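You operate a simulated robot arm through the tools that you are given. There is no shell and no other tool.

The job below is to be done with a simulated robot arm. You get a single attempt, and the scene is never put back.

Task
Scan the monitor's three listed things in order with the orange scanner, dock it, press SEND.
Fine: the packet is a blue one; move none of them, scan nothing else.

Only the result counts: the job must be done as asked and must still hold three seconds after the hand-in. Knocking over, shifting, dropping, spilling or breaking anything else fails it.

Robot
A 6-joint arm with a two-finger gripper, fixed in place. Base frame: the origin is at the foot of the arm, x ahead of it, y to its left, z up; the work surface is at about z = 0.88. Readings come in m, rad, newtons and seconds.
Its first joint turns from -2.897 to 2.897 rad. Payload 3.43 kg.
The TCP is the grasp point between the finger pads, 0.02 m short of the fingertips. In the tool frame z runs along the fingers and y along their closing line. Largest opening 0.19 m; the body of the gripper starts 0.248 m behind the TCP.
Orientation is that of the tool frame in the base frame, as a unit quaternion [x, y, z, w]. With the fingers straight down and closing along the base's y, the tool's x points along the base's -x, its y along +y and its z along -z.

Tools
- The arm moves only by the tool nudge_tool. Its argument "commands" is a list of rows, each a list of 7 numbers: the turn, a rotation vector about the base's x, y, z in units of 45 degrees (1.0 is 45 degrees), then the shift along the base's x, y, z in units of 100 mm (1.0 is 100 mm), then the gripper command, from -1 (fully open) to 1 (shut), values between in proportion. In form: [[wx, wy, wz, x, y, z, hand], ...]. A call has 1 to 20 rows; each row is the pose to reach, as a shift and turn from the pose commanded when the call began. A call with a number of a shift or a turn outside -1 to 1 is refused whole. Each row takes 0.2 s and may step no farther than 0.05 m and 0.15 rad from the row before; otherwise, or with a gripper value out of range, the whole call is refused. Where a pose cannot be reached the arm comes as near as it can. A force on the tool above 40 N (or 10 N above the force at the start of the call, whichever is more), or a blocked arm, ends the call early, and 0.2 s more pass. The fingers move at their own pace (about 0.045 m/s each) and stop on an object; they squeeze with about 36 N. The grip force told is the motor's: it shows also when the fingers shut on nothing. Time passes only in rows, and 0.2 s behind the last, so rows that repeat a pose let the fingers close. The reply holds the time, the measured pose of the TCP, the force on the tool along the base axes, the opening and the grip force, in the units named above and with some noise, with the torque about the TCP (base axes, N m) and any sound that the robot's microphone picked up.
- Cameras (640 x 400 px; columns grow to the right, rows downward): "scene" is fixed at [0.3991, 0.6533, 1.5884]; the picture's right is [-0.08, -1.00, 0.00], its down [-0.84, 0.07, -0.54] and it looks along [0.54, -0.04, -0.84] (base axes); focal length 214 px, centre (320, 200). "wrist" rides on the gripper at [0.07, -0.008, -0.288] in the tool frame; the picture's right is [0.12, 0.99, 0.00], its down [-0.96, 0.12, -0.25] and it looks along [-0.25, 0.03, 0.97] (tool axes); focal length 261 px, centre (320, 200). There is no depth. A picture from a camera that has moved, and an enlarged one, comes with that camera's place and axes in the base frame and with its lens. The place of the scene camera against the robot may be out by one fixed shift of up to 0.012 m in any direction.
- capture(camera): a new picture of that camera. It takes no simulated time.
- move_column(by): slides the trunk up (or, below 0, down) by that many m; the arm rides with it, the base frame stays. It gives what a move gives, with no picture.
- enlarge(camera, box): a new picture of the part [left, top, right, bottom] of that camera's present view, enlarged. It takes no simulated time.
- finish_job(): hands the job in; it is judged then, once.

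Nothing tells you positions but the pictures and the camera data. Unless the task says otherwise, let go and move clear before handing in.

The tools are called after "Emit:" as a command line: name --pt "numbers of a row" for each row, then --argument value for the rest, lists and objects as JSON in quotes. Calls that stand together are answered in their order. nudge_tool: Moves the arm, as the interface text tells. Its arguments: {"type":"object","properties":{"commands":{"type":"array","items":{"type":"array","items":{"type":"number"}}}},"required":["commands"]} The other tools are called the same way: move_column (by) slides the trunk up or down; capture (camera) takes a picture; enlarge (camera, box) takes an enlarged picture of a part of a camera's view; finish_job () hands the job in.

At the start:

```text
time: 0.0
tcp_pos: [0.5876, -0.0414, 1.3388]
tool_rot: [0.0, 1.0, 0.0, 0.0]
contact_force: [-0.1, -0.2, -0.3]
ft_torque: [0.0, 0.02, -0.03]
finger_gap: 0.1903
gripper_force: 0.1
trunk travel left (down, up): [-0.175, 0.065]
```

scene: 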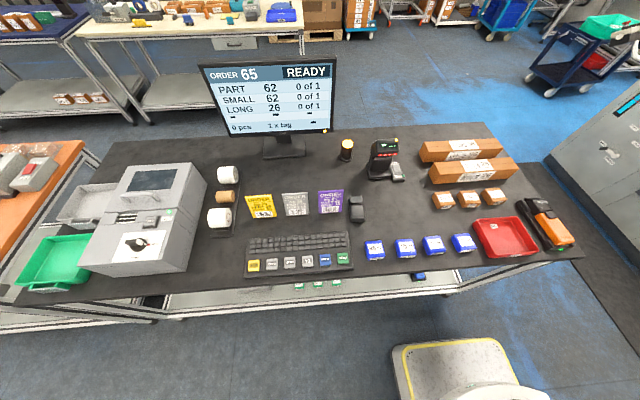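
wrist: 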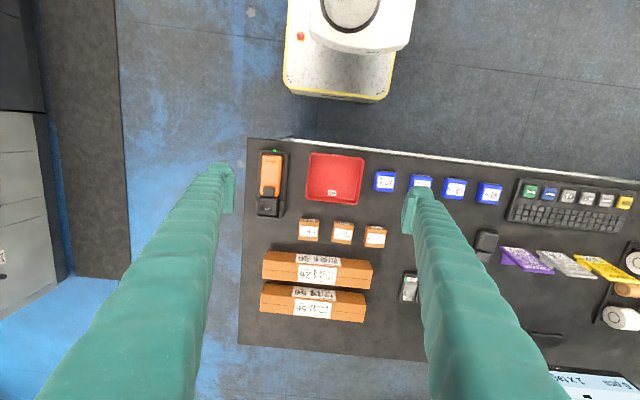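

I see a packing bench with a monitor listing PART, SMALL and LONG numbers, blue packets, small and long brown boxes, and an orange scanner in a cradle at the right end. I'll enlarge the monitor and the items first so I can read the labels.

Emit:
enlarge --camera "scene" --box '[190, 50, 350, 150]'

Emit:
enlarge --camera "scene" --box '[350, 130, 590, 280]'

Emit:
enlarge --camera "wrist" --box '[240, 130, 400, 230]'

Emit:
enlarge --camera "wrist" --box '[240, 210, 400, 330]'

Emit:
enlarge --camera "wrist" --box '[360, 150, 520, 250]'

Emit:
enlarge --camera "scene" --box '[230, 220, 370, 290]'

```text
4.00 times, centred on (270, 100) of scene
camera zoom: at [0.3991, 0.6533, 1.5884], right [-0.08, -1.0, 0.0], down [-0.84, 0.07, -0.54], along [0.54, -0.04, -0.84], focal length 858 px, centre (520, 600)
```

zoom: 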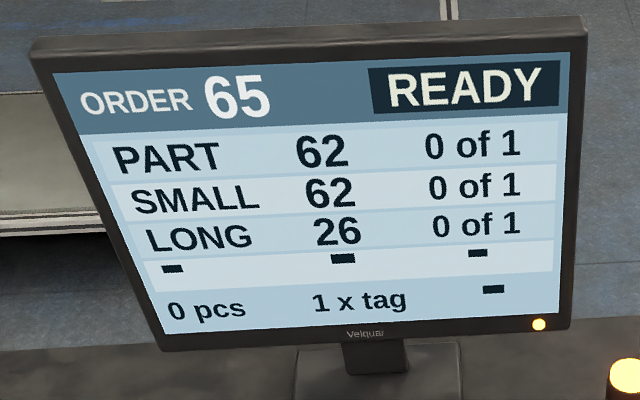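

```text
2.67 times, centred on (470, 205) of scene
camera zoom: at [0.3991, 0.6533, 1.5884], right [-0.08, -1.0, 0.0], down [-0.84, 0.07, -0.54], along [0.54, -0.04, -0.84], focal length 572 px, centre (-80, 187)
```

zoom: 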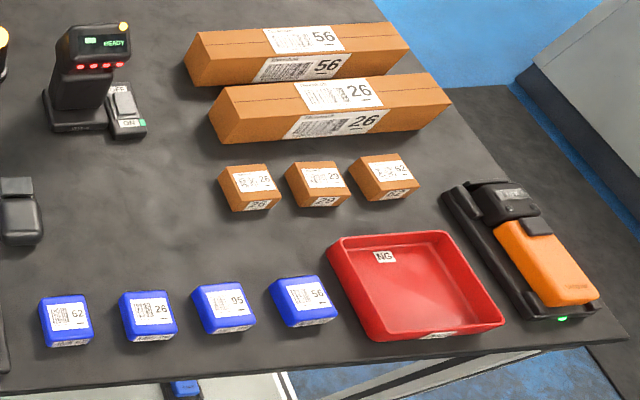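

```text
4.00 times, centred on (320, 180) of wrist
camera zoom: at [0.5174, -0.0479, 1.6249], right [-0.12, 0.99, 0.0], down [0.96, 0.12, 0.25], along [0.25, 0.03, -0.97], focal length 1043 px, centre (320, 280)
```

zoom: 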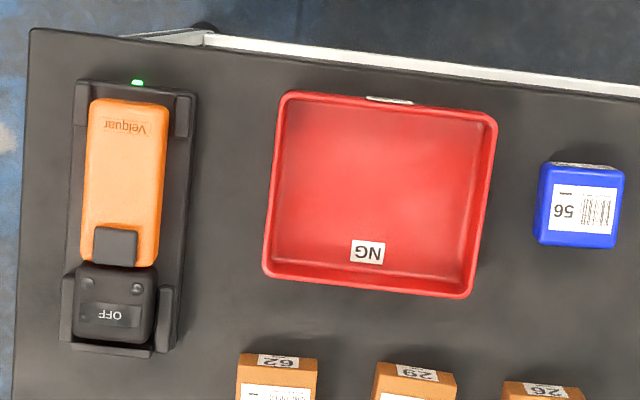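

```text
3.33 times, centred on (320, 270) of wrist
camera zoom: at [0.5174, -0.0479, 1.6249], right [-0.12, 0.99, 0.0], down [0.96, 0.12, 0.25], along [0.25, 0.03, -0.97], focal length 869 px, centre (320, -33)
```

zoom: 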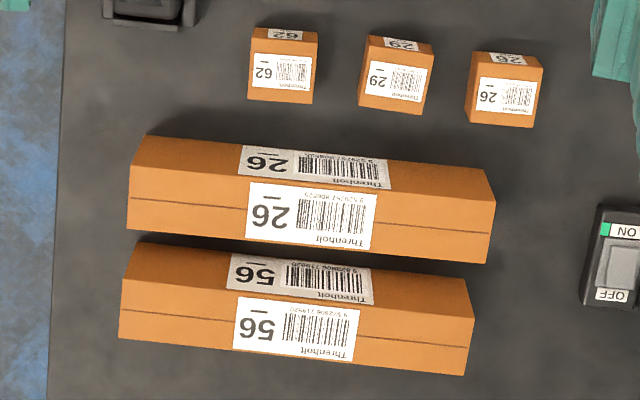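

```text
4.00 times, centred on (440, 200) of wrist
camera zoom: at [0.5174, -0.0479, 1.6249], right [-0.12, 0.99, 0.0], down [0.96, 0.12, 0.25], along [0.25, 0.03, -0.97], focal length 1043 px, centre (-160, 200)
```

zoom: 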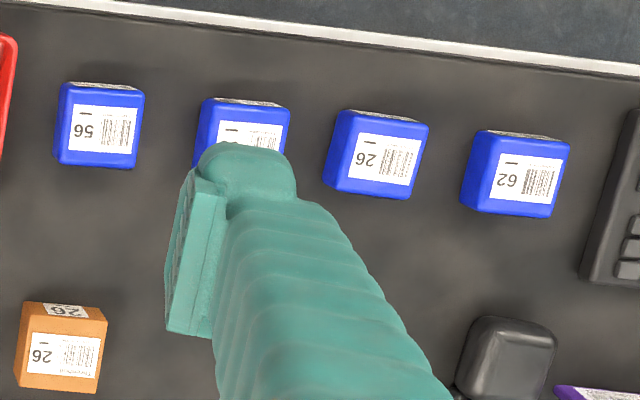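

```text
4.57 times, centred on (300, 255) of scene
camera zoom: at [0.3991, 0.6533, 1.5884], right [-0.08, -1.0, 0.0], down [-0.84, 0.07, -0.54], along [0.54, -0.04, -0.84], focal length 980 px, centre (411, -51)
```

zoom: 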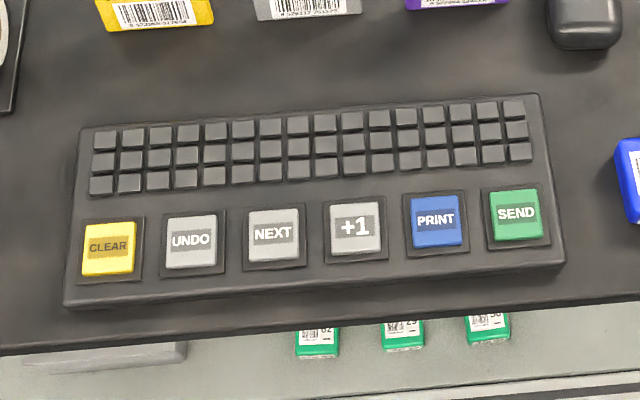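

The list reads PART 62 (a blue packet), SMALL 62 and LONG 26. The scanner lies in its dock at about (0.66, -0.17), head toward +x, and its display says OFF. I'll move over it for a closer look.

Emit:
nudge_tool --pt "0 0 0 0.15 -0.25 -0.24 -1" --pt "0 0 0 0.3 -0.5 -0.48 -1" --pt "0 0 0 0.45 -0.75 -0.72 -1" --pt "0 0 0 0.6 -1.0 -0.9 -1" --pt "0 0 0 0.6 -1.0 -1.0 -1"

Emit:
capture --camera "wrist"

Emit:
capture --camera "scene"

Emit:
enlarge --camera "scene" --box '[360, 130, 420, 190]'

Emit:
enlarge --camera "scene" --box '[510, 190, 590, 260]'

```text
time: 1.2
tcp_pos: [0.648, -0.1415, 1.2374]
tool_rot: [0.0, 1.0, 0.0, 0.0]
contact_force: [0.3, 0.4, -0.4]
ft_torque: [0.0, 0.06, -0.01]
finger_gap: 0.1899
gripper_force: 0.1
trunk travel left (down, up): [-0.175, 0.065]
```

```text
taken
camera wrist: at [0.5782, -0.1476, 1.5246], right [-0.12, 0.99, 0.0], down [0.96, 0.12, 0.25], along [0.25, 0.03, -0.97], focal length 261 px, centre (320, 200)
```

wrist: 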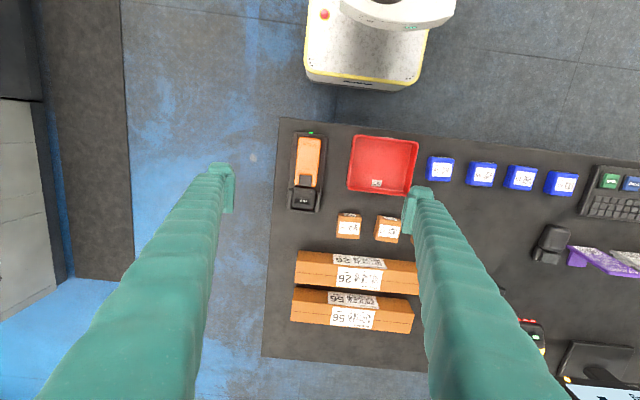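

```text
taken
```

scene: 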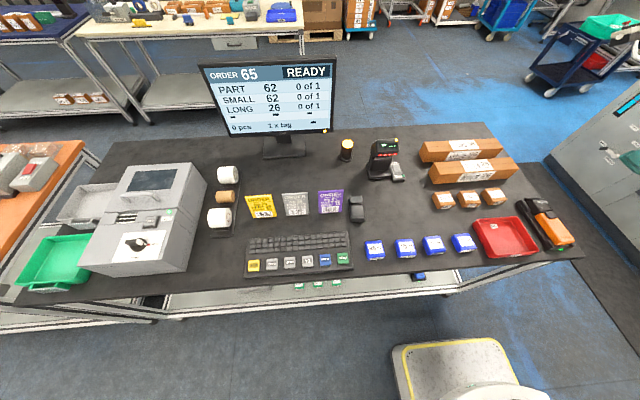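

```text
6.67 times, centred on (390, 160) of scene
camera zoom: at [0.3991, 0.6533, 1.5884], right [-0.08, -1.0, 0.0], down [-0.84, 0.07, -0.54], along [0.54, -0.04, -0.84], focal length 1430 px, centre (-147, 467)
```

zoom: 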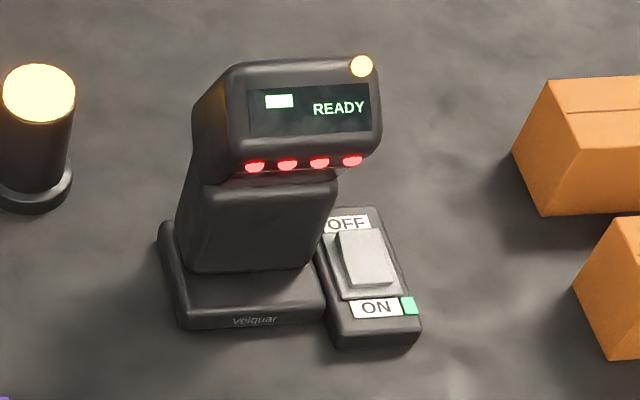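

```text
5.71 times, centred on (550, 225) of scene
camera zoom: at [0.3991, 0.6533, 1.5884], right [-0.08, -1.0, 0.0], down [-0.84, 0.07, -0.54], along [0.54, -0.04, -0.84], focal length 1226 px, centre (-994, 57)
```

zoom: 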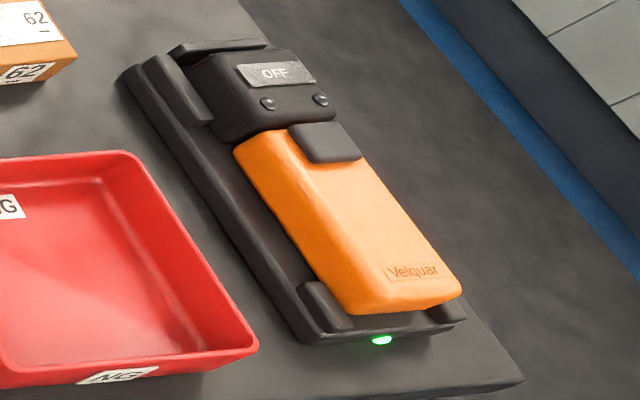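

The scanner's handle is the narrow orange part, and nothing stands close beside it but the dock's corner prongs. I'll enlarge the wrist view to measure its pose.

Emit:
enlarge --camera "wrist" --box '[270, 120, 350, 220]'

Emit:
enlarge --camera "wrist" --box '[260, 110, 420, 210]'

```text
4.00 times, centred on (310, 170) of wrist
camera zoom: at [0.5782, -0.1476, 1.5246], right [-0.12, 0.99, 0.0], down [0.96, 0.12, 0.25], along [0.25, 0.03, -0.97], focal length 1043 px, centre (360, 320)
```

zoom: 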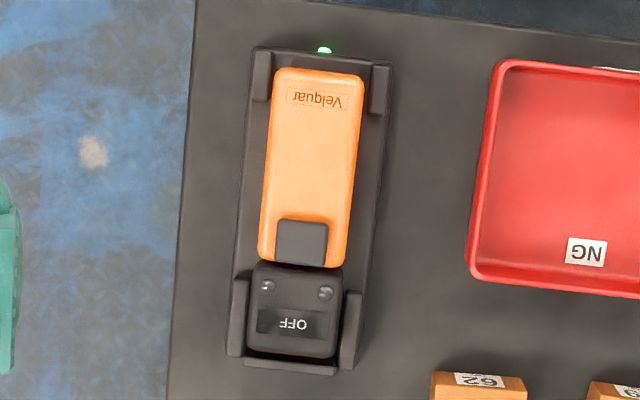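

```text
4.00 times, centred on (340, 160) of wrist
camera zoom: at [0.5782, -0.1476, 1.5246], right [-0.12, 0.99, 0.0], down [0.96, 0.12, 0.25], along [0.25, 0.03, -0.97], focal length 1043 px, centre (240, 360)
```

zoom: 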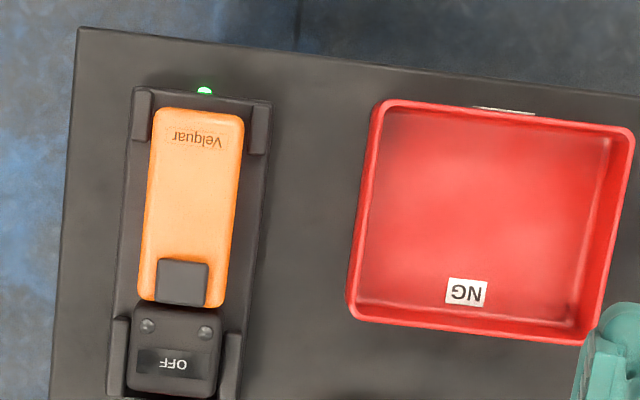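

The scanner runs along x from about 0.593 to 0.758 at y ≈ -0.167. I'll come down above the handle and check its height.

Emit:
nudge_tool --pt "0 0 0 0.04 -0.13 -0.45 -1" --pt "0 0 0 0.075 -0.255 -0.9 -1" --pt "0 0 0 0.075 -0.255 -1.0 -1"

Emit:
nudge_tool --pt "0 0 0 0 0 -0.45 -1" --pt "0 0 0 0 0 -0.9 -1" --pt "0 0 0 0 0 -1.0 -1"

Emit:
capture --camera "wrist"

Emit:
enlarge --camera "scene" --box '[480, 150, 600, 270]'

```text
time: 2.0
tcp_pos: [0.6583, -0.167, 1.1371]
tool_rot: [0.0, 1.0, 0.0, -0.001]
contact_force: [0.6, 0.1, 0.1]
ft_torque: [-0.01, 0.0, -0.01]
finger_gap: 0.1898
gripper_force: 0.0
trunk travel left (down, up): [-0.175, 0.065]
```

```text
time: 2.8
tcp_pos: [0.6545, -0.1654, 1.0391]
tool_rot: [0.0, 1.0, -0.001, 0.0]
contact_force: [0.0, 1.3, 0.8]
ft_torque: [0.03, -0.02, 0.01]
finger_gap: 0.1898
gripper_force: 0.0
trunk travel left (down, up): [-0.175, 0.065]
```

```text
taken
camera wrist: at [0.5854, -0.1727, 1.3254], right [-0.12, 0.99, 0.0], down [0.96, 0.12, 0.25], along [0.25, 0.03, -0.97], focal length 261 px, centre (320, 200)
```

wrist: 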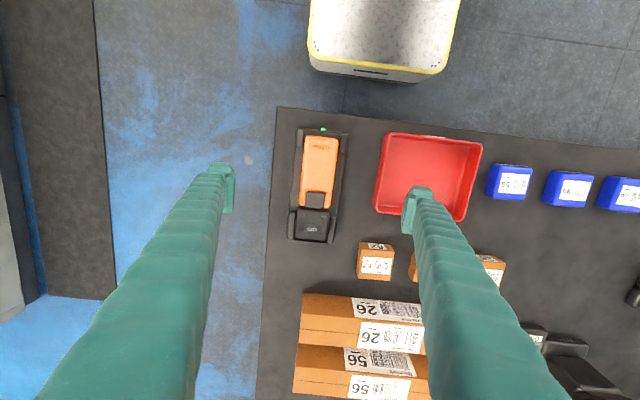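

```text
3.33 times, centred on (540, 210) of scene
camera zoom: at [0.3991, 0.6533, 1.5884], right [-0.08, -1.0, 0.0], down [-0.84, 0.07, -0.54], along [0.54, -0.04, -0.84], focal length 715 px, centre (-413, 167)
```

zoom: 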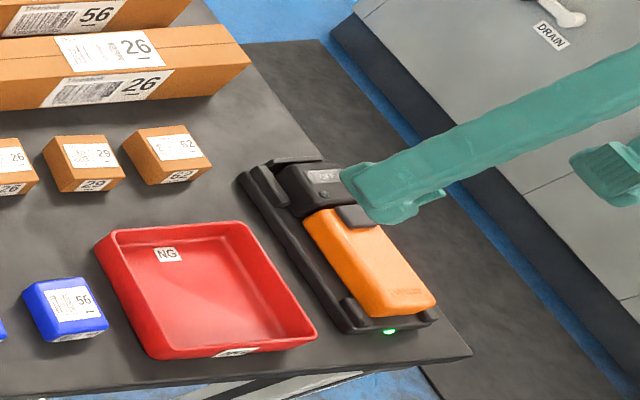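

Emit:
enlarge --camera "wrist" --box '[270, 110, 390, 250]'

```text
2.86 times, centred on (330, 180) of wrist
camera zoom: at [0.5854, -0.1727, 1.3254], right [-0.12, 0.99, 0.0], down [0.96, 0.12, 0.25], along [0.25, 0.03, -0.97], focal length 745 px, centre (291, 257)
```

zoom: 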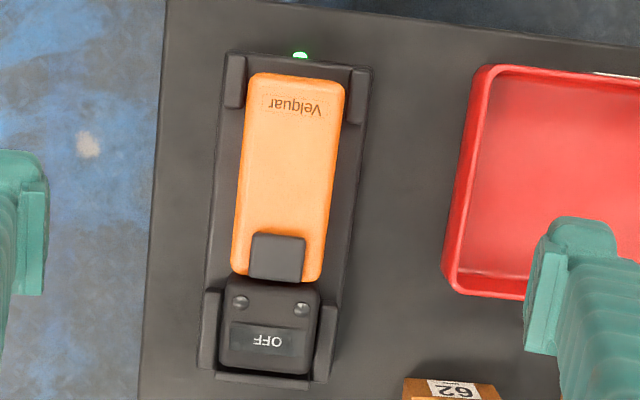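

The handle's top is near z 0.92 and its axis at y ≈ -0.168. The red bin is close on the +y side, so I'll narrow the fingers before coming down.

Emit:
nudge_tool --pt "0 0 0 0.01 -0.01 0 0.1" --pt "0 0 0 0.01 -0.01 0 0.1" --pt "0 0 0 0.01 -0.01 0 0.1" --pt "0 0 0 0.01 -0.01 0 0.1" --pt "0 0 0 0.01 -0.01 0 0.1" --pt "0 0 0 0.01 -0.01 -0.3 0.1" --pt "0 0 0 0.01 -0.01 -0.6 0.1" --pt "0 0 0 0.01 -0.01 -0.9 0.1" --pt "0 0 0 0.01 -0.01 -1.0 0.1"

Emit:
capture --camera "wrist"

Emit:
enlarge --camera "wrist" --box '[240, 110, 400, 270]'

Emit:
enlarge --camera "scene" --box '[490, 180, 590, 260]'

```text
time: 4.8
tcp_pos: [0.6557, -0.1683, 0.9373]
tool_rot: [0.0, 1.0, 0.0, 0.0]
contact_force: [1.0, 0.0, 0.3]
ft_torque: [0.04, -0.03, 0.01]
finger_gap: 0.0855
gripper_force: 0.0
trunk travel left (down, up): [-0.175, 0.065]
```

```text
taken
camera wrist: at [0.5851, -0.1755, 1.225], right [-0.12, 0.99, 0.0], down [0.96, 0.12, 0.25], along [0.25, 0.03, -0.97], focal length 261 px, centre (320, 200)
```

wrist: 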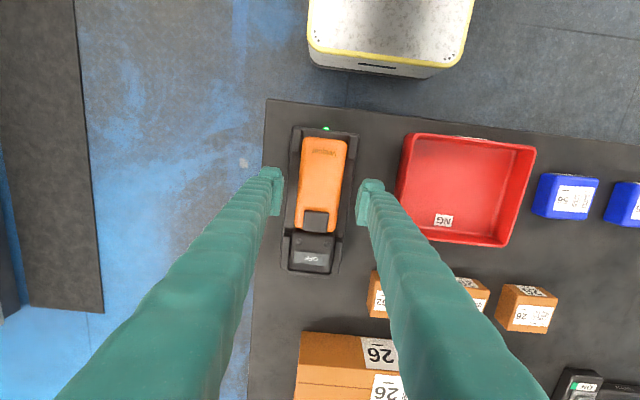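

```text
2.50 times, centred on (320, 190) of wrist
camera zoom: at [0.5851, -0.1755, 1.225], right [-0.12, 0.99, 0.0], down [0.96, 0.12, 0.25], along [0.25, 0.03, -0.97], focal length 652 px, centre (320, 225)
```

zoom: 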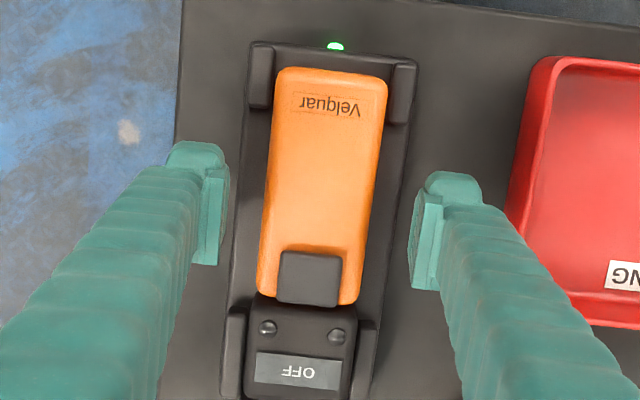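

```text
5.00 times, centred on (540, 220) of scene
camera zoom: at [0.3991, 0.6533, 1.5884], right [-0.08, -1.0, 0.0], down [-0.84, 0.07, -0.54], along [0.54, -0.04, -0.84], focal length 1072 px, centre (-780, 100)
```

zoom: 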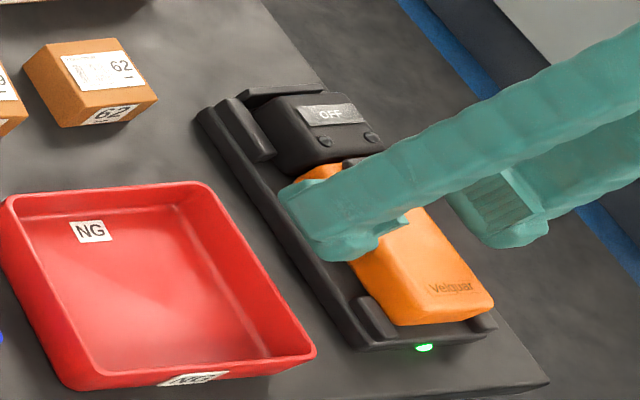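

The fingers straddle the handle and it's centred. I'll lower to about z 0.915 and close.

Emit:
nudge_tool --pt "0 0 0 0 0 -0.12 0.1" --pt "0 0 0 0 0 -0.24 0.1" --pt "0 0 0 0 0 -0.24 0.4" --pt "0 0 0 0 0 -0.24 1" --pt "0 0 0 0 0 -0.24 1" --pt "0 0 0 0 0 -0.24 1" --pt "0 0 0 0 0 -0.24 1"

Emit:
enlarge --camera "wrist" --box '[240, 110, 400, 270]'

Emit:
enlarge --camera "scene" --box '[490, 180, 590, 260]'

```text
time: 6.2
tcp_pos: [0.6556, -0.167, 0.9156]
tool_rot: [0.0, 1.0, -0.001, 0.001]
contact_force: [-5.8, -11.7, 23.6]
ft_torque: [0.51, 0.63, -0.19]
finger_gap: 0.0506
gripper_force: 45.6
trunk travel left (down, up): [-0.175, 0.065]
stopped in row 7: the force on the tool passed its limit at 42 N (the readings are from after the stop); the commanded pose is now the measured one
```

```text
2.50 times, centred on (320, 190) of wrist
camera zoom: at [0.585, -0.1744, 1.2028], right [-0.12, 0.99, 0.0], down [0.96, 0.12, 0.25], along [0.25, 0.03, -0.97], focal length 652 px, centre (320, 225)
```

zoom: 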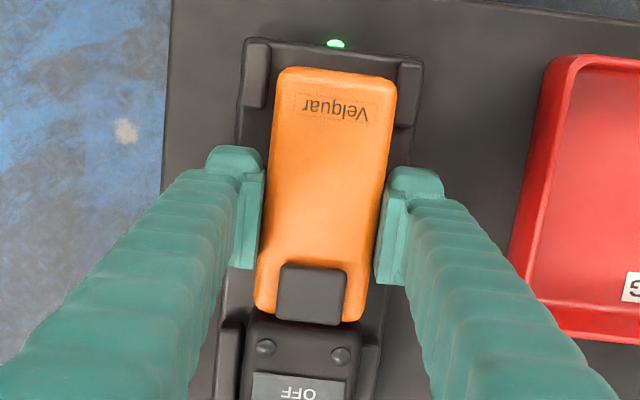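

```text
5.00 times, centred on (540, 220) of scene
camera zoom: at [0.3991, 0.6533, 1.5884], right [-0.08, -1.0, 0.0], down [-0.84, 0.07, -0.54], along [0.54, -0.04, -0.84], focal length 1072 px, centre (-780, 100)
```

zoom: 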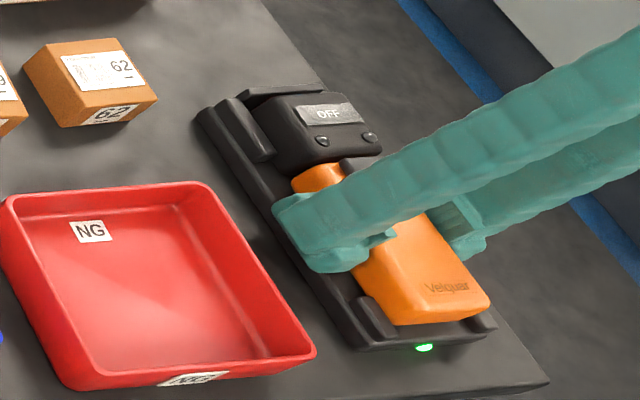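

The grip holds at 0.0506 m, with some residual contact force. I'll lift slowly, straight up.

Emit:
nudge_tool --pt "0 0 0 0 0 0.03 1" --pt "0 0 0 0 0 0.06 1" --pt "0 0 0 0 0 0.1 1" --pt "0 0 0 0 0 0.15 1"

Emit:
enlarge --camera "scene" --box '[490, 180, 590, 260]'

```text
time: 7.2
tcp_pos: [0.6571, -0.168, 0.9289]
tool_rot: [0.0, 1.0, 0.001, 0.001]
contact_force: [-0.2, -14.2, -7.8]
ft_torque: [-0.4, 0.36, -0.8]
finger_gap: 0.0512
gripper_force: 36.1
trunk travel left (down, up): [-0.175, 0.065]
```

```text
5.00 times, centred on (540, 220) of scene
camera zoom: at [0.3991, 0.6533, 1.5884], right [-0.08, -1.0, 0.0], down [-0.84, 0.07, -0.54], along [0.54, -0.04, -0.84], focal length 1072 px, centre (-780, 100)
```

zoom: 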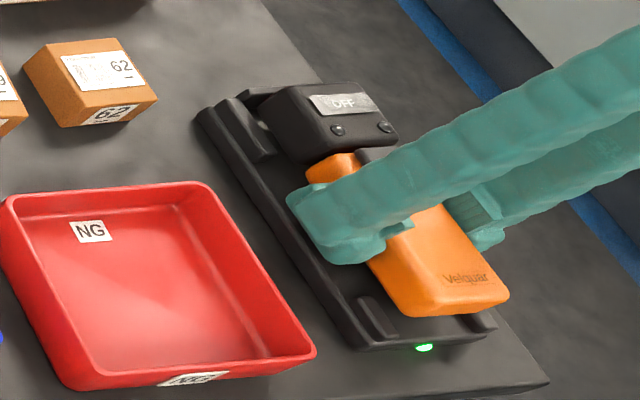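

It's coming out of the dock. I'll keep lifting.

Emit:
nudge_tool --pt "0 0 0 0 0 0.1 1" --pt "0 0 0 0 0 0.2 1" --pt "0 0 0 0 0 0.4 1" --pt "0 0 0 0 0 0.7 1" --pt "0 0 0 0 0 1.0 1"

Emit:
capture --camera "scene"

Emit:
enlarge --camera "scene" --box '[490, 140, 610, 260]'

Emit:
capture --camera "wrist"

Emit:
enlarge --camera "wrist" --box '[240, 110, 400, 270]'

```text
time: 8.4
tcp_pos: [0.6546, -0.1709, 1.0269]
tool_rot: [0.0, 1.0, 0.0, 0.0]
contact_force: [0.6, 0.4, -0.2]
ft_torque: [0.03, 0.05, -0.03]
finger_gap: 0.0
gripper_force: 34.9
trunk travel left (down, up): [-0.175, 0.065]
heard: click
```

```text
taken
```

scene: 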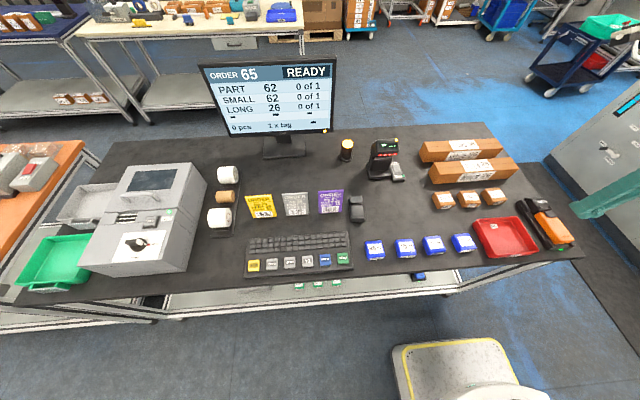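

```text
3.33 times, centred on (550, 200) of scene
camera zoom: at [0.3991, 0.6533, 1.5884], right [-0.08, -1.0, 0.0], down [-0.84, 0.07, -0.54], along [0.54, -0.04, -0.84], focal length 715 px, centre (-447, 200)
```

zoom: 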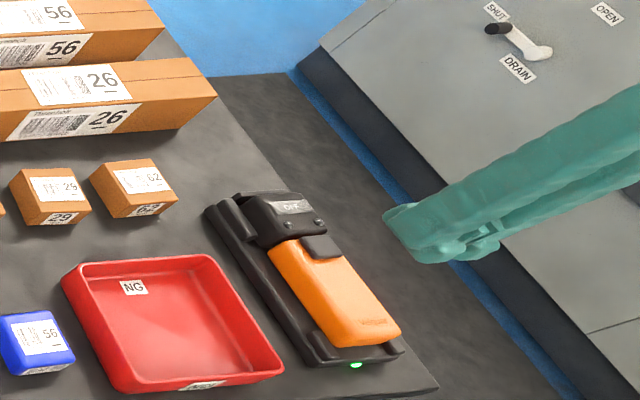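

```text
taken
camera wrist: at [0.5845, -0.176, 1.3151], right [-0.12, 0.99, 0.0], down [0.96, 0.12, 0.25], along [0.25, 0.03, -0.97], focal length 261 px, centre (320, 200)
```

wrist: 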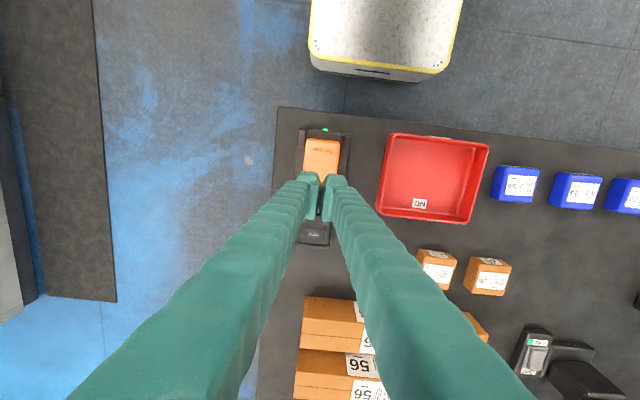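

```text
2.50 times, centred on (320, 190) of wrist
camera zoom: at [0.5845, -0.176, 1.3151], right [-0.12, 0.99, 0.0], down [0.96, 0.12, 0.25], along [0.25, 0.03, -0.97], focal length 652 px, centre (320, 225)
```

zoom: 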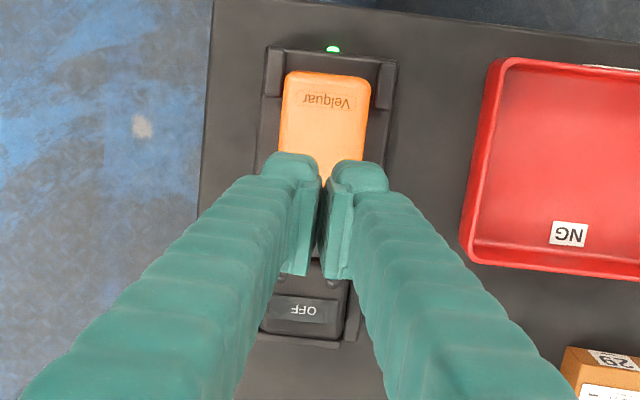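

The scanner slipped from the shallow grip and dropped back into its dock, apparently seated. I'll open the fingers and look end-on at a low angle to see the handle's profile before gripping again.

Emit:
nudge_tool --pt "0 0 0 0 0 0 -1" --pt "0 0 0 0 0 0 -1" --pt "0 -0.18 0 -0.1 0 0 -1" --pt "0 -0.36 0 -0.2 0 0 -1" --pt "0 -0.54 0 -0.3 0 0 -1" --pt "0 -0.72 0 -0.4 0 0 -1" --pt "0 -0.9 0 -0.5 0 0 -1" --pt "0 -1 0 -0.55 0 0 -1" --pt "0 -1 0 -0.55 0 0 -1" --pt "0 -1 0 -0.55 0 -0.2 -1"

Emit:
capture --camera "wrist"

Emit:
enlarge --camera "wrist" --box '[240, 150, 400, 270]'

```text
time: 10.6
tcp_pos: [0.6054, -0.1618, 0.9985]
tool_rot: [-0.004, 0.926, 0.006, 0.378]
contact_force: [-0.2, -0.5, -0.6]
ft_torque: [-0.03, 0.0, 0.02]
finger_gap: 0.1898
gripper_force: 0.1
trunk travel left (down, up): [-0.175, 0.065]
```

```text
taken
camera wrist: at [0.3548, -0.1736, 1.1552], right [-0.1, 0.99, -0.07], down [0.51, 0.11, 0.85], along [0.85, 0.04, -0.52], focal length 261 px, centre (320, 200)
```

wrist: 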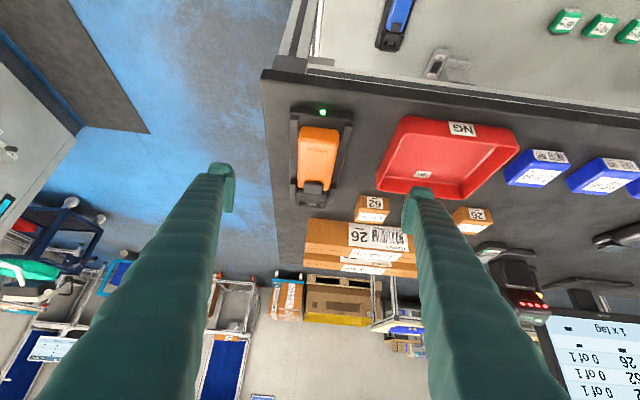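

```text
3.33 times, centred on (320, 210) of wrist
camera zoom: at [0.3548, -0.1736, 1.1552], right [-0.1, 0.99, -0.07], down [0.51, 0.11, 0.85], along [0.85, 0.04, -0.52], focal length 869 px, centre (320, 167)
```

zoom: 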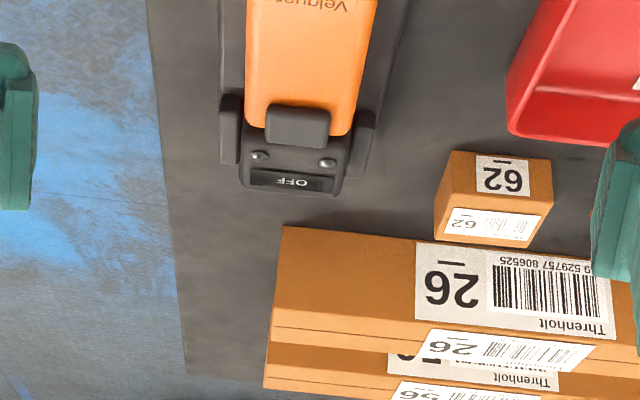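

Emit:
enlarge --camera "wrist" --box '[270, 90, 370, 220]'

Emit:
enlarge --camera "wrist" --box '[280, 95, 360, 145]'

```text
3.08 times, centred on (320, 155) of wrist
camera zoom: at [0.3548, -0.1736, 1.1552], right [-0.1, 0.99, -0.07], down [0.51, 0.11, 0.85], along [0.85, 0.04, -0.52], focal length 802 px, centre (320, 338)
```

zoom: 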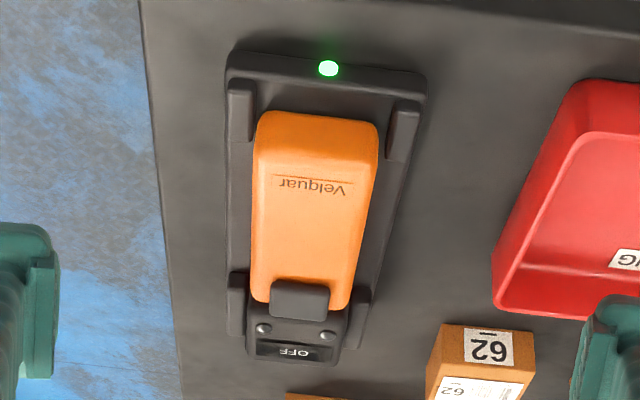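

```text
8.00 times, centred on (320, 120) of wrist
camera zoom: at [0.3548, -0.1736, 1.1552], right [-0.1, 0.99, -0.07], down [0.51, 0.11, 0.85], along [0.85, 0.04, -0.52], focal length 2085 px, centre (320, 840)
```

zoom: 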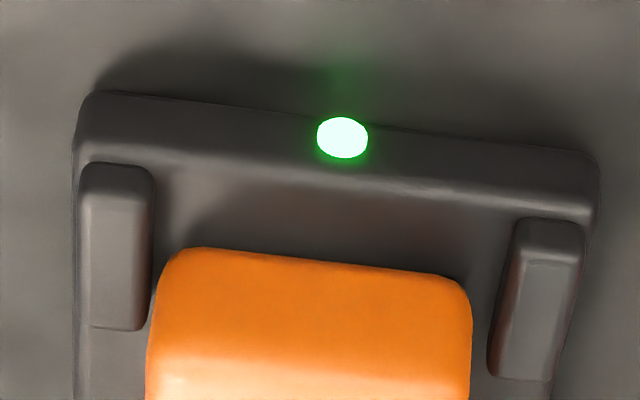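

The handle has near-vertical sides, about 28 mm tall on a 13 mm plate. The sideways force earlier says the scanner sits slightly to −y of my grip centre. I'll return above it and average a few readings.

Emit:
nudge_tool --pt "0 0.18 0 0.1 0 0.2 -1" --pt "0 0.36 0 0.2 0 0.2 -1" --pt "0 0.54 0 0.3 0 0.2 -1" --pt "0 0.72 0 0.4 0 0.2 -1" --pt "0 0.9 0 0.5 0 0.2 -0.5" --pt "0 1 0 0.55 0 0.2 0.1" --pt "0 1 0 0.55 0 0 0.1" --pt "0 1 0 0.55 0 -0.2 0.1"

Emit:
nudge_tool --pt "0 0 0 0 0 0 0.1"

Emit:
nudge_tool --pt "0 0 0 0 0 0 0.1"

Emit:
nudge_tool --pt "0 0 0 0 0 0 0.1"

Emit:
nudge_tool --pt "0 0 0 0 0 0 0.1"

Emit:
enlarge --camera "wrist" --box '[240, 110, 400, 270]'

Emit:
enlarge --camera "wrist" --box '[270, 100, 370, 200]'

```text
time: 12.4
tcp_pos: [0.6565, -0.1671, 0.991]
tool_rot: [-0.001, 1.0, 0.0, 0.001]
contact_force: [0.5, 0.3, -0.6]
ft_torque: [0.02, 0.0, 0.0]
finger_gap: 0.1024
gripper_force: 0.0
trunk travel left (down, up): [-0.175, 0.065]
```

```text
time: 12.8
tcp_pos: [0.6573, -0.1678, 0.9891]
tool_rot: [0.0, 1.0, 0.0, 0.001]
contact_force: [-1.2, -0.5, -0.5]
ft_torque: [0.02, 0.01, -0.01]
finger_gap: 0.0853
gripper_force: 0.1
trunk travel left (down, up): [-0.175, 0.065]
```

```text
time: 13.2
tcp_pos: [0.6565, -0.1674, 0.9885]
tool_rot: [-0.001, 1.0, 0.0, 0.001]
contact_force: [-0.8, -0.3, 0.2]
ft_torque: [0.01, 0.02, 0.0]
finger_gap: 0.0855
gripper_force: 0.1
trunk travel left (down, up): [-0.175, 0.065]
```

```text
time: 13.6
tcp_pos: [0.6577, -0.168, 0.9889]
tool_rot: [-0.001, 1.0, 0.0, 0.0]
contact_force: [-0.1, -0.1, 0.6]
ft_torque: [0.01, 0.0, 0.0]
finger_gap: 0.0855
gripper_force: 0.0
trunk travel left (down, up): [-0.175, 0.065]
```

```text
time: 14.0
tcp_pos: [0.658, -0.1668, 0.989]
tool_rot: [-0.002, 1.0, 0.0, 0.001]
contact_force: [-0.1, 0.5, -0.3]
ft_torque: [-0.01, 0.05, -0.01]
finger_gap: 0.0859
gripper_force: 0.1
trunk travel left (down, up): [-0.175, 0.065]
```

```text
2.50 times, centred on (320, 190) of wrist
camera zoom: at [0.5862, -0.1745, 1.2762], right [-0.12, 0.99, 0.0], down [0.96, 0.12, 0.25], along [0.25, 0.03, -0.97], focal length 652 px, centre (320, 225)
```

zoom: 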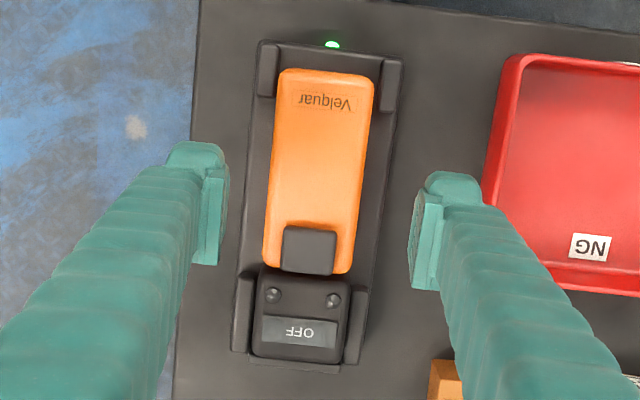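

```text
4.00 times, centred on (320, 150) of wrist
camera zoom: at [0.5862, -0.1745, 1.2762], right [-0.12, 0.99, 0.0], down [0.96, 0.12, 0.25], along [0.25, 0.03, -0.97], focal length 1043 px, centre (320, 400)
```

zoom: 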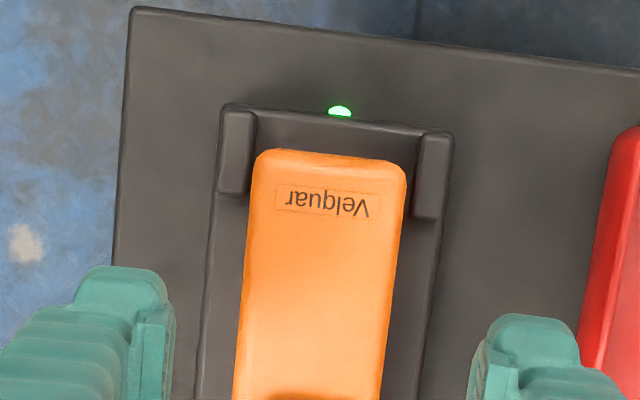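

The scanner's centre is at y ≈ -0.1697 with about 1.2° of yaw. I'll correct for both, descend and close again, then read the forces.

Emit:
nudge_tool --pt "0 0 0.027 0.025 -0.023 -0.2 0.1" --pt "0 0 0.027 0.025 -0.023 -0.4 0.1" --pt "0 0 0.027 0.025 -0.023 -0.55 0.1" --pt "0 0 0.027 0.025 -0.023 -0.65 0.1" --pt "0 0 0.027 0.025 -0.023 -0.72 0.1" --pt "0 0 0.027 0.025 -0.023 -0.72 0.3"

Emit:
nudge_tool --pt "0 0 0 0 0 0 0.45" --pt "0 0 0 0 0 0 0.45"

Emit:
enlarge --camera "wrist" --box '[260, 140, 380, 240]'

```text
time: 15.4
tcp_pos: [0.6593, -0.1709, 0.9187]
tool_rot: [-0.011, 1.0, 0.0, 0.001]
contact_force: [0.1, -1.4, 0.1]
ft_torque: [0.01, 0.01, 0.02]
finger_gap: 0.0666
gripper_force: 0.0
trunk travel left (down, up): [-0.175, 0.065]
```

```text
time: 16.0
tcp_pos: [0.6585, -0.1712, 0.9191]
tool_rot: [-0.012, 1.0, -0.001, 0.001]
contact_force: [-0.7, 0.2, 0.0]
ft_torque: [0.03, 0.02, -0.01]
finger_gap: 0.0523
gripper_force: 0.4
trunk travel left (down, up): [-0.175, 0.065]
```

```text
4.00 times, centred on (320, 190) of wrist
camera zoom: at [0.5881, -0.1793, 1.206], right [-0.14, 0.99, 0.0], down [0.96, 0.14, 0.25], along [0.25, 0.03, -0.97], focal length 1043 px, centre (320, 240)
```

zoom: 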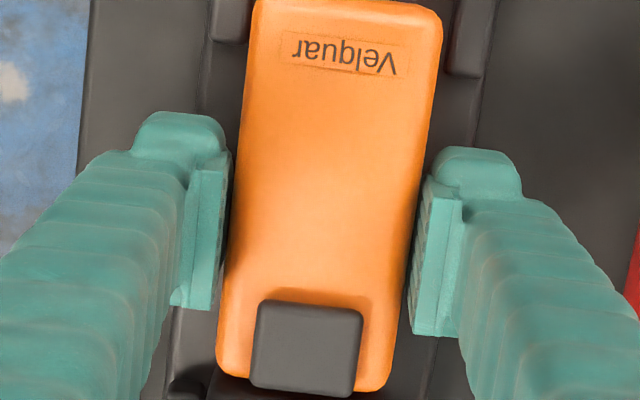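

It looks centred and parallel. I'll close fully and check the forces.

Emit:
nudge_tool --pt "0 0 0 0 0 0 0.5" --pt "0 0 0 0 0 0 0.6" --pt "0 0 0 0 0 0 1" --pt "0 0 0 0 0 0 1" --pt "0 0 0 0 0 0 1"

Emit:
enlarge --camera "wrist" --box '[260, 140, 380, 240]'

```text
time: 17.2
tcp_pos: [0.6587, -0.1706, 0.9186]
tool_rot: [-0.012, 1.0, 0.0, 0.001]
contact_force: [-0.1, 0.4, -0.7]
ft_torque: [-0.01, 0.01, -0.08]
finger_gap: 0.0508
gripper_force: 35.9
trunk travel left (down, up): [-0.175, 0.065]
```

```text
4.00 times, centred on (320, 190) of wrist
camera zoom: at [0.5881, -0.1794, 1.206], right [-0.14, 0.99, 0.0], down [0.96, 0.14, 0.25], along [0.25, 0.03, -0.97], focal length 1043 px, centre (320, 240)
```

zoom: 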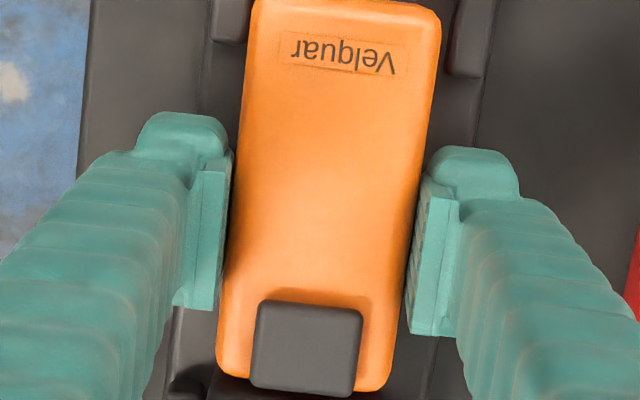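

The grip is now clean, with almost no side force at this docked pose of about (0.659, -0.1707, 0.9187). I'll lift in small steps.

Emit:
nudge_tool --pt "0 0 0 0 0 0.05 1" --pt "0 0 0 0 0 0.1 1" --pt "0 0 0 0 0 0.15 1" --pt "0 0 0 0 0 0.2 1"

Emit:
nudge_tool --pt "0 0 0 0 0 0.1 1" --pt "0 0 0 0 0 0.2 1" --pt "0 0 0 0 0 0.3 1"

Emit:
enlarge --camera "scene" --box '[490, 140, 610, 260]'

Emit:
enlarge --camera "wrist" --box '[240, 130, 400, 250]'

```text
time: 18.2
tcp_pos: [0.6594, -0.1679, 0.9384]
tool_rot: [-0.011, 1.0, 0.0, 0.001]
contact_force: [-0.1, 0.0, -2.7]
ft_torque: [-0.02, 0.08, -0.01]
finger_gap: 0.0509
gripper_force: 35.9
trunk travel left (down, up): [-0.175, 0.065]
```

```text
time: 19.0
tcp_pos: [0.6602, -0.1682, 0.9668]
tool_rot: [-0.011, 1.0, 0.0, 0.001]
contact_force: [0.4, 0.5, -3.2]
ft_torque: [0.0, 0.09, -0.01]
finger_gap: 0.0509
gripper_force: 35.8
trunk travel left (down, up): [-0.175, 0.065]
```

```text
3.33 times, centred on (550, 200) of scene
camera zoom: at [0.3991, 0.6533, 1.5884], right [-0.08, -1.0, 0.0], down [-0.84, 0.07, -0.54], along [0.54, -0.04, -0.84], focal length 715 px, centre (-447, 200)
```

zoom: 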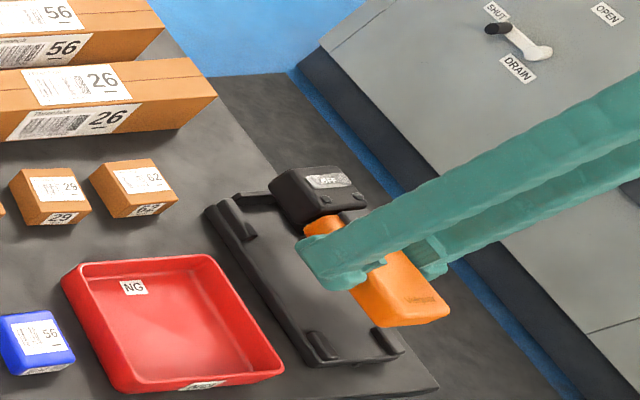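

```text
3.33 times, centred on (320, 190) of wrist
camera zoom: at [0.5895, -0.1761, 1.2544], right [-0.14, 0.99, 0.0], down [0.96, 0.14, 0.25], along [0.25, 0.03, -0.97], focal length 869 px, centre (320, 233)
```

zoom: 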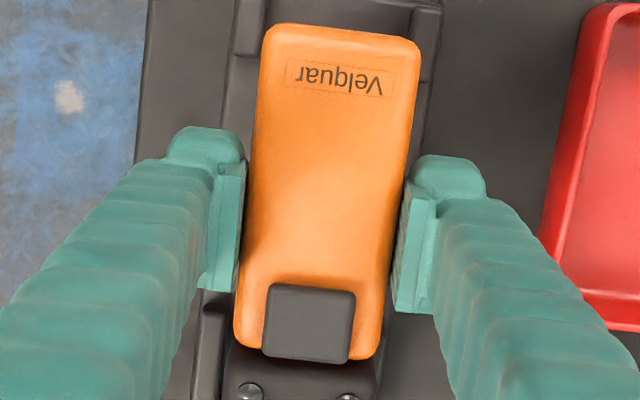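

The scanner is held level and weighs about 0.3 kg. I'll raise it to clear everything, then look at its display and head.

Emit:
nudge_tool --pt "0 0 0 0 0 0.3 1" --pt "0 0 0 0 0 0.65 1" --pt "0 0 0 0 0 1.0 1"

Emit:
nudge_tool --pt "0 0 0 0 0 0.3 1" --pt "0 0 0 0 0 0.65 1" --pt "0 0 0 0 0 1.0 1"

Emit:
enlarge --camera "scene" --box '[520, 120, 640, 240]'

Emit:
capture --camera "scene"

Emit:
capture --camera "wrist"

Emit:
enlarge --camera "wrist" --box '[270, 180, 370, 260]'

```text
time: 19.8
tcp_pos: [0.6594, -0.1708, 1.0664]
tool_rot: [-0.011, 1.0, -0.001, 0.001]
contact_force: [-0.2, -0.3, -2.6]
ft_torque: [0.05, 0.09, 0.01]
finger_gap: 0.0509
gripper_force: 35.6
trunk travel left (down, up): [-0.175, 0.065]
```

```text
time: 20.6
tcp_pos: [0.659, -0.1716, 1.1674]
tool_rot: [-0.011, 1.0, 0.0, 0.001]
contact_force: [-0.5, -0.1, -1.6]
ft_torque: [-0.02, 0.05, 0.02]
finger_gap: 0.0511
gripper_force: 35.8
trunk travel left (down, up): [-0.175, 0.065]
```

```text
3.33 times, centred on (580, 180) of scene
camera zoom: at [0.3991, 0.6533, 1.5884], right [-0.08, -1.0, 0.0], down [-0.84, 0.07, -0.54], along [0.54, -0.04, -0.84], focal length 715 px, centre (-547, 267)
```

zoom: 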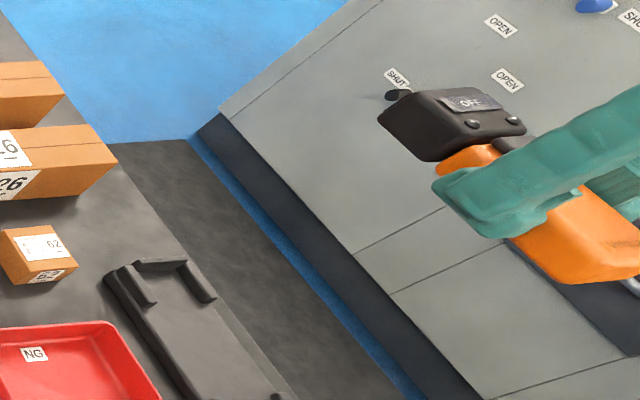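

```text
taken
```

scene: 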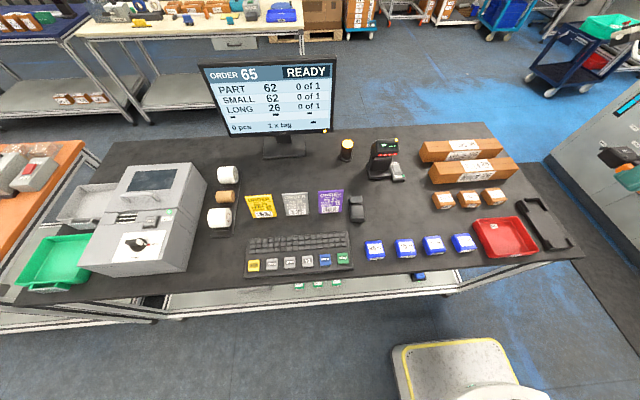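

```text
taken
camera wrist: at [0.5883, -0.1796, 1.4554], right [-0.14, 0.99, 0.0], down [0.96, 0.14, 0.25], along [0.25, 0.03, -0.97], focal length 261 px, centre (320, 200)
```

wrist: 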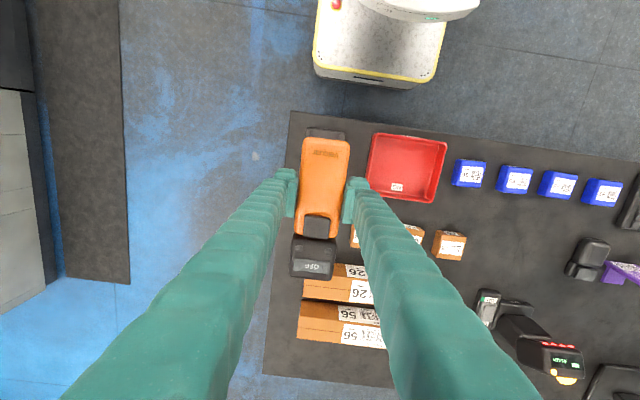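

```text
5.00 times, centred on (320, 220) of wrist
camera zoom: at [0.5883, -0.1796, 1.4554], right [-0.14, 0.99, 0.0], down [0.96, 0.14, 0.25], along [0.25, 0.03, -0.97], focal length 1303 px, centre (320, 100)
```

zoom: 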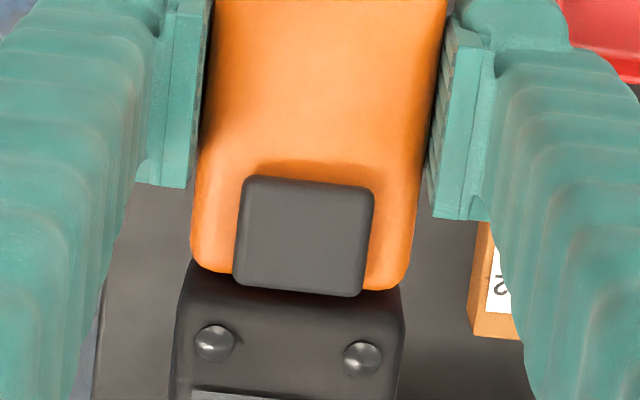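

The display still says OFF after lifting, so the scanner needs to be switched on somehow. I'll turn the head toward the scene camera to see where the window is and whether there is a button.

Emit:
nudge_tool --pt "0 0 0.17 -0.15 0.15 0.1 1" --pt "0 0 0.34 -0.3 0.3 0.2 1" --pt "0 0 0.51 -0.45 0.45 0.3 1" --pt "0 0 0.68 -0.6 0.6 0.4 1" --pt "0 0 0.85 -0.8 0.8 0.5 1" --pt "0 0 1 -1 1 0.5 1"

Emit:
nudge_tool --pt "0 0 0.17 0 0.2 0 1" --pt "0 0 0.34 0 0.4 0 1" --pt "0 0 0.51 0 0.6 0 1" --pt "0 0 0.68 0 0.8 0 1" --pt "0 0 0.85 0 1 0 1" --pt "0 0 1 0 1 0 1"

Emit:
capture --camera "scene"

Emit:
capture --camera "wrist"

```text
time: 22.0
tcp_pos: [0.5586, -0.0707, 1.2188]
tool_rot: [-0.394, 0.919, 0.0, 0.001]
contact_force: [0.9, -0.2, -3.8]
ft_torque: [0.03, 0.24, -0.01]
finger_gap: 0.0507
gripper_force: 35.7
trunk travel left (down, up): [-0.175, 0.065]
```

```text
time: 23.4
tcp_pos: [0.5587, 0.0304, 1.219]
tool_rot: [0.715, -0.699, -0.001, 0.0]
contact_force: [-0.9, 0.6, -2.4]
ft_torque: [-0.06, 0.01, 0.04]
finger_gap: 0.051
gripper_force: 36.0
trunk travel left (down, up): [-0.175, 0.065]
```

```text
taken
```

scene: 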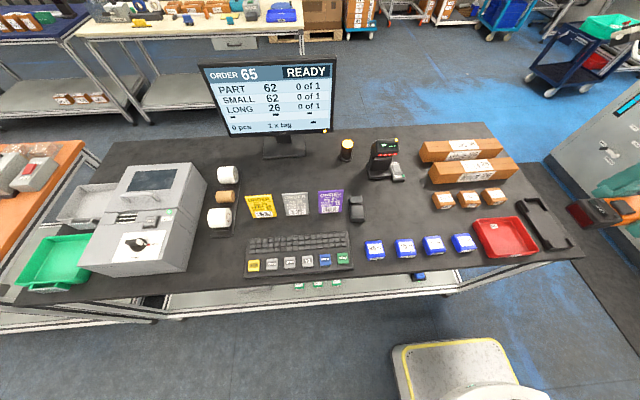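

```text
taken
camera wrist: at [0.5698, -0.0385, 1.5058], right [-0.99, -0.14, 0.0], down [-0.14, 0.96, 0.25], along [-0.04, 0.25, -0.97], focal length 261 px, centre (320, 200)
```

wrist: 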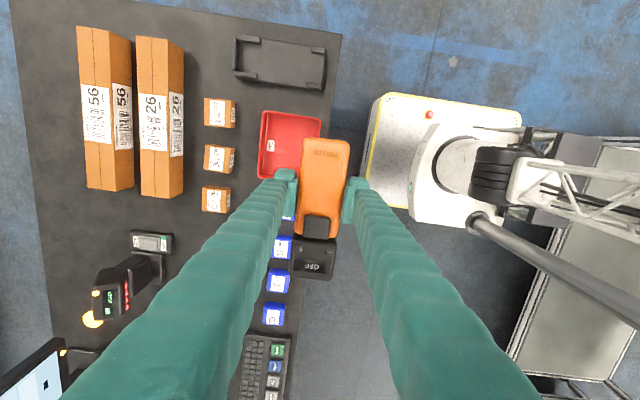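

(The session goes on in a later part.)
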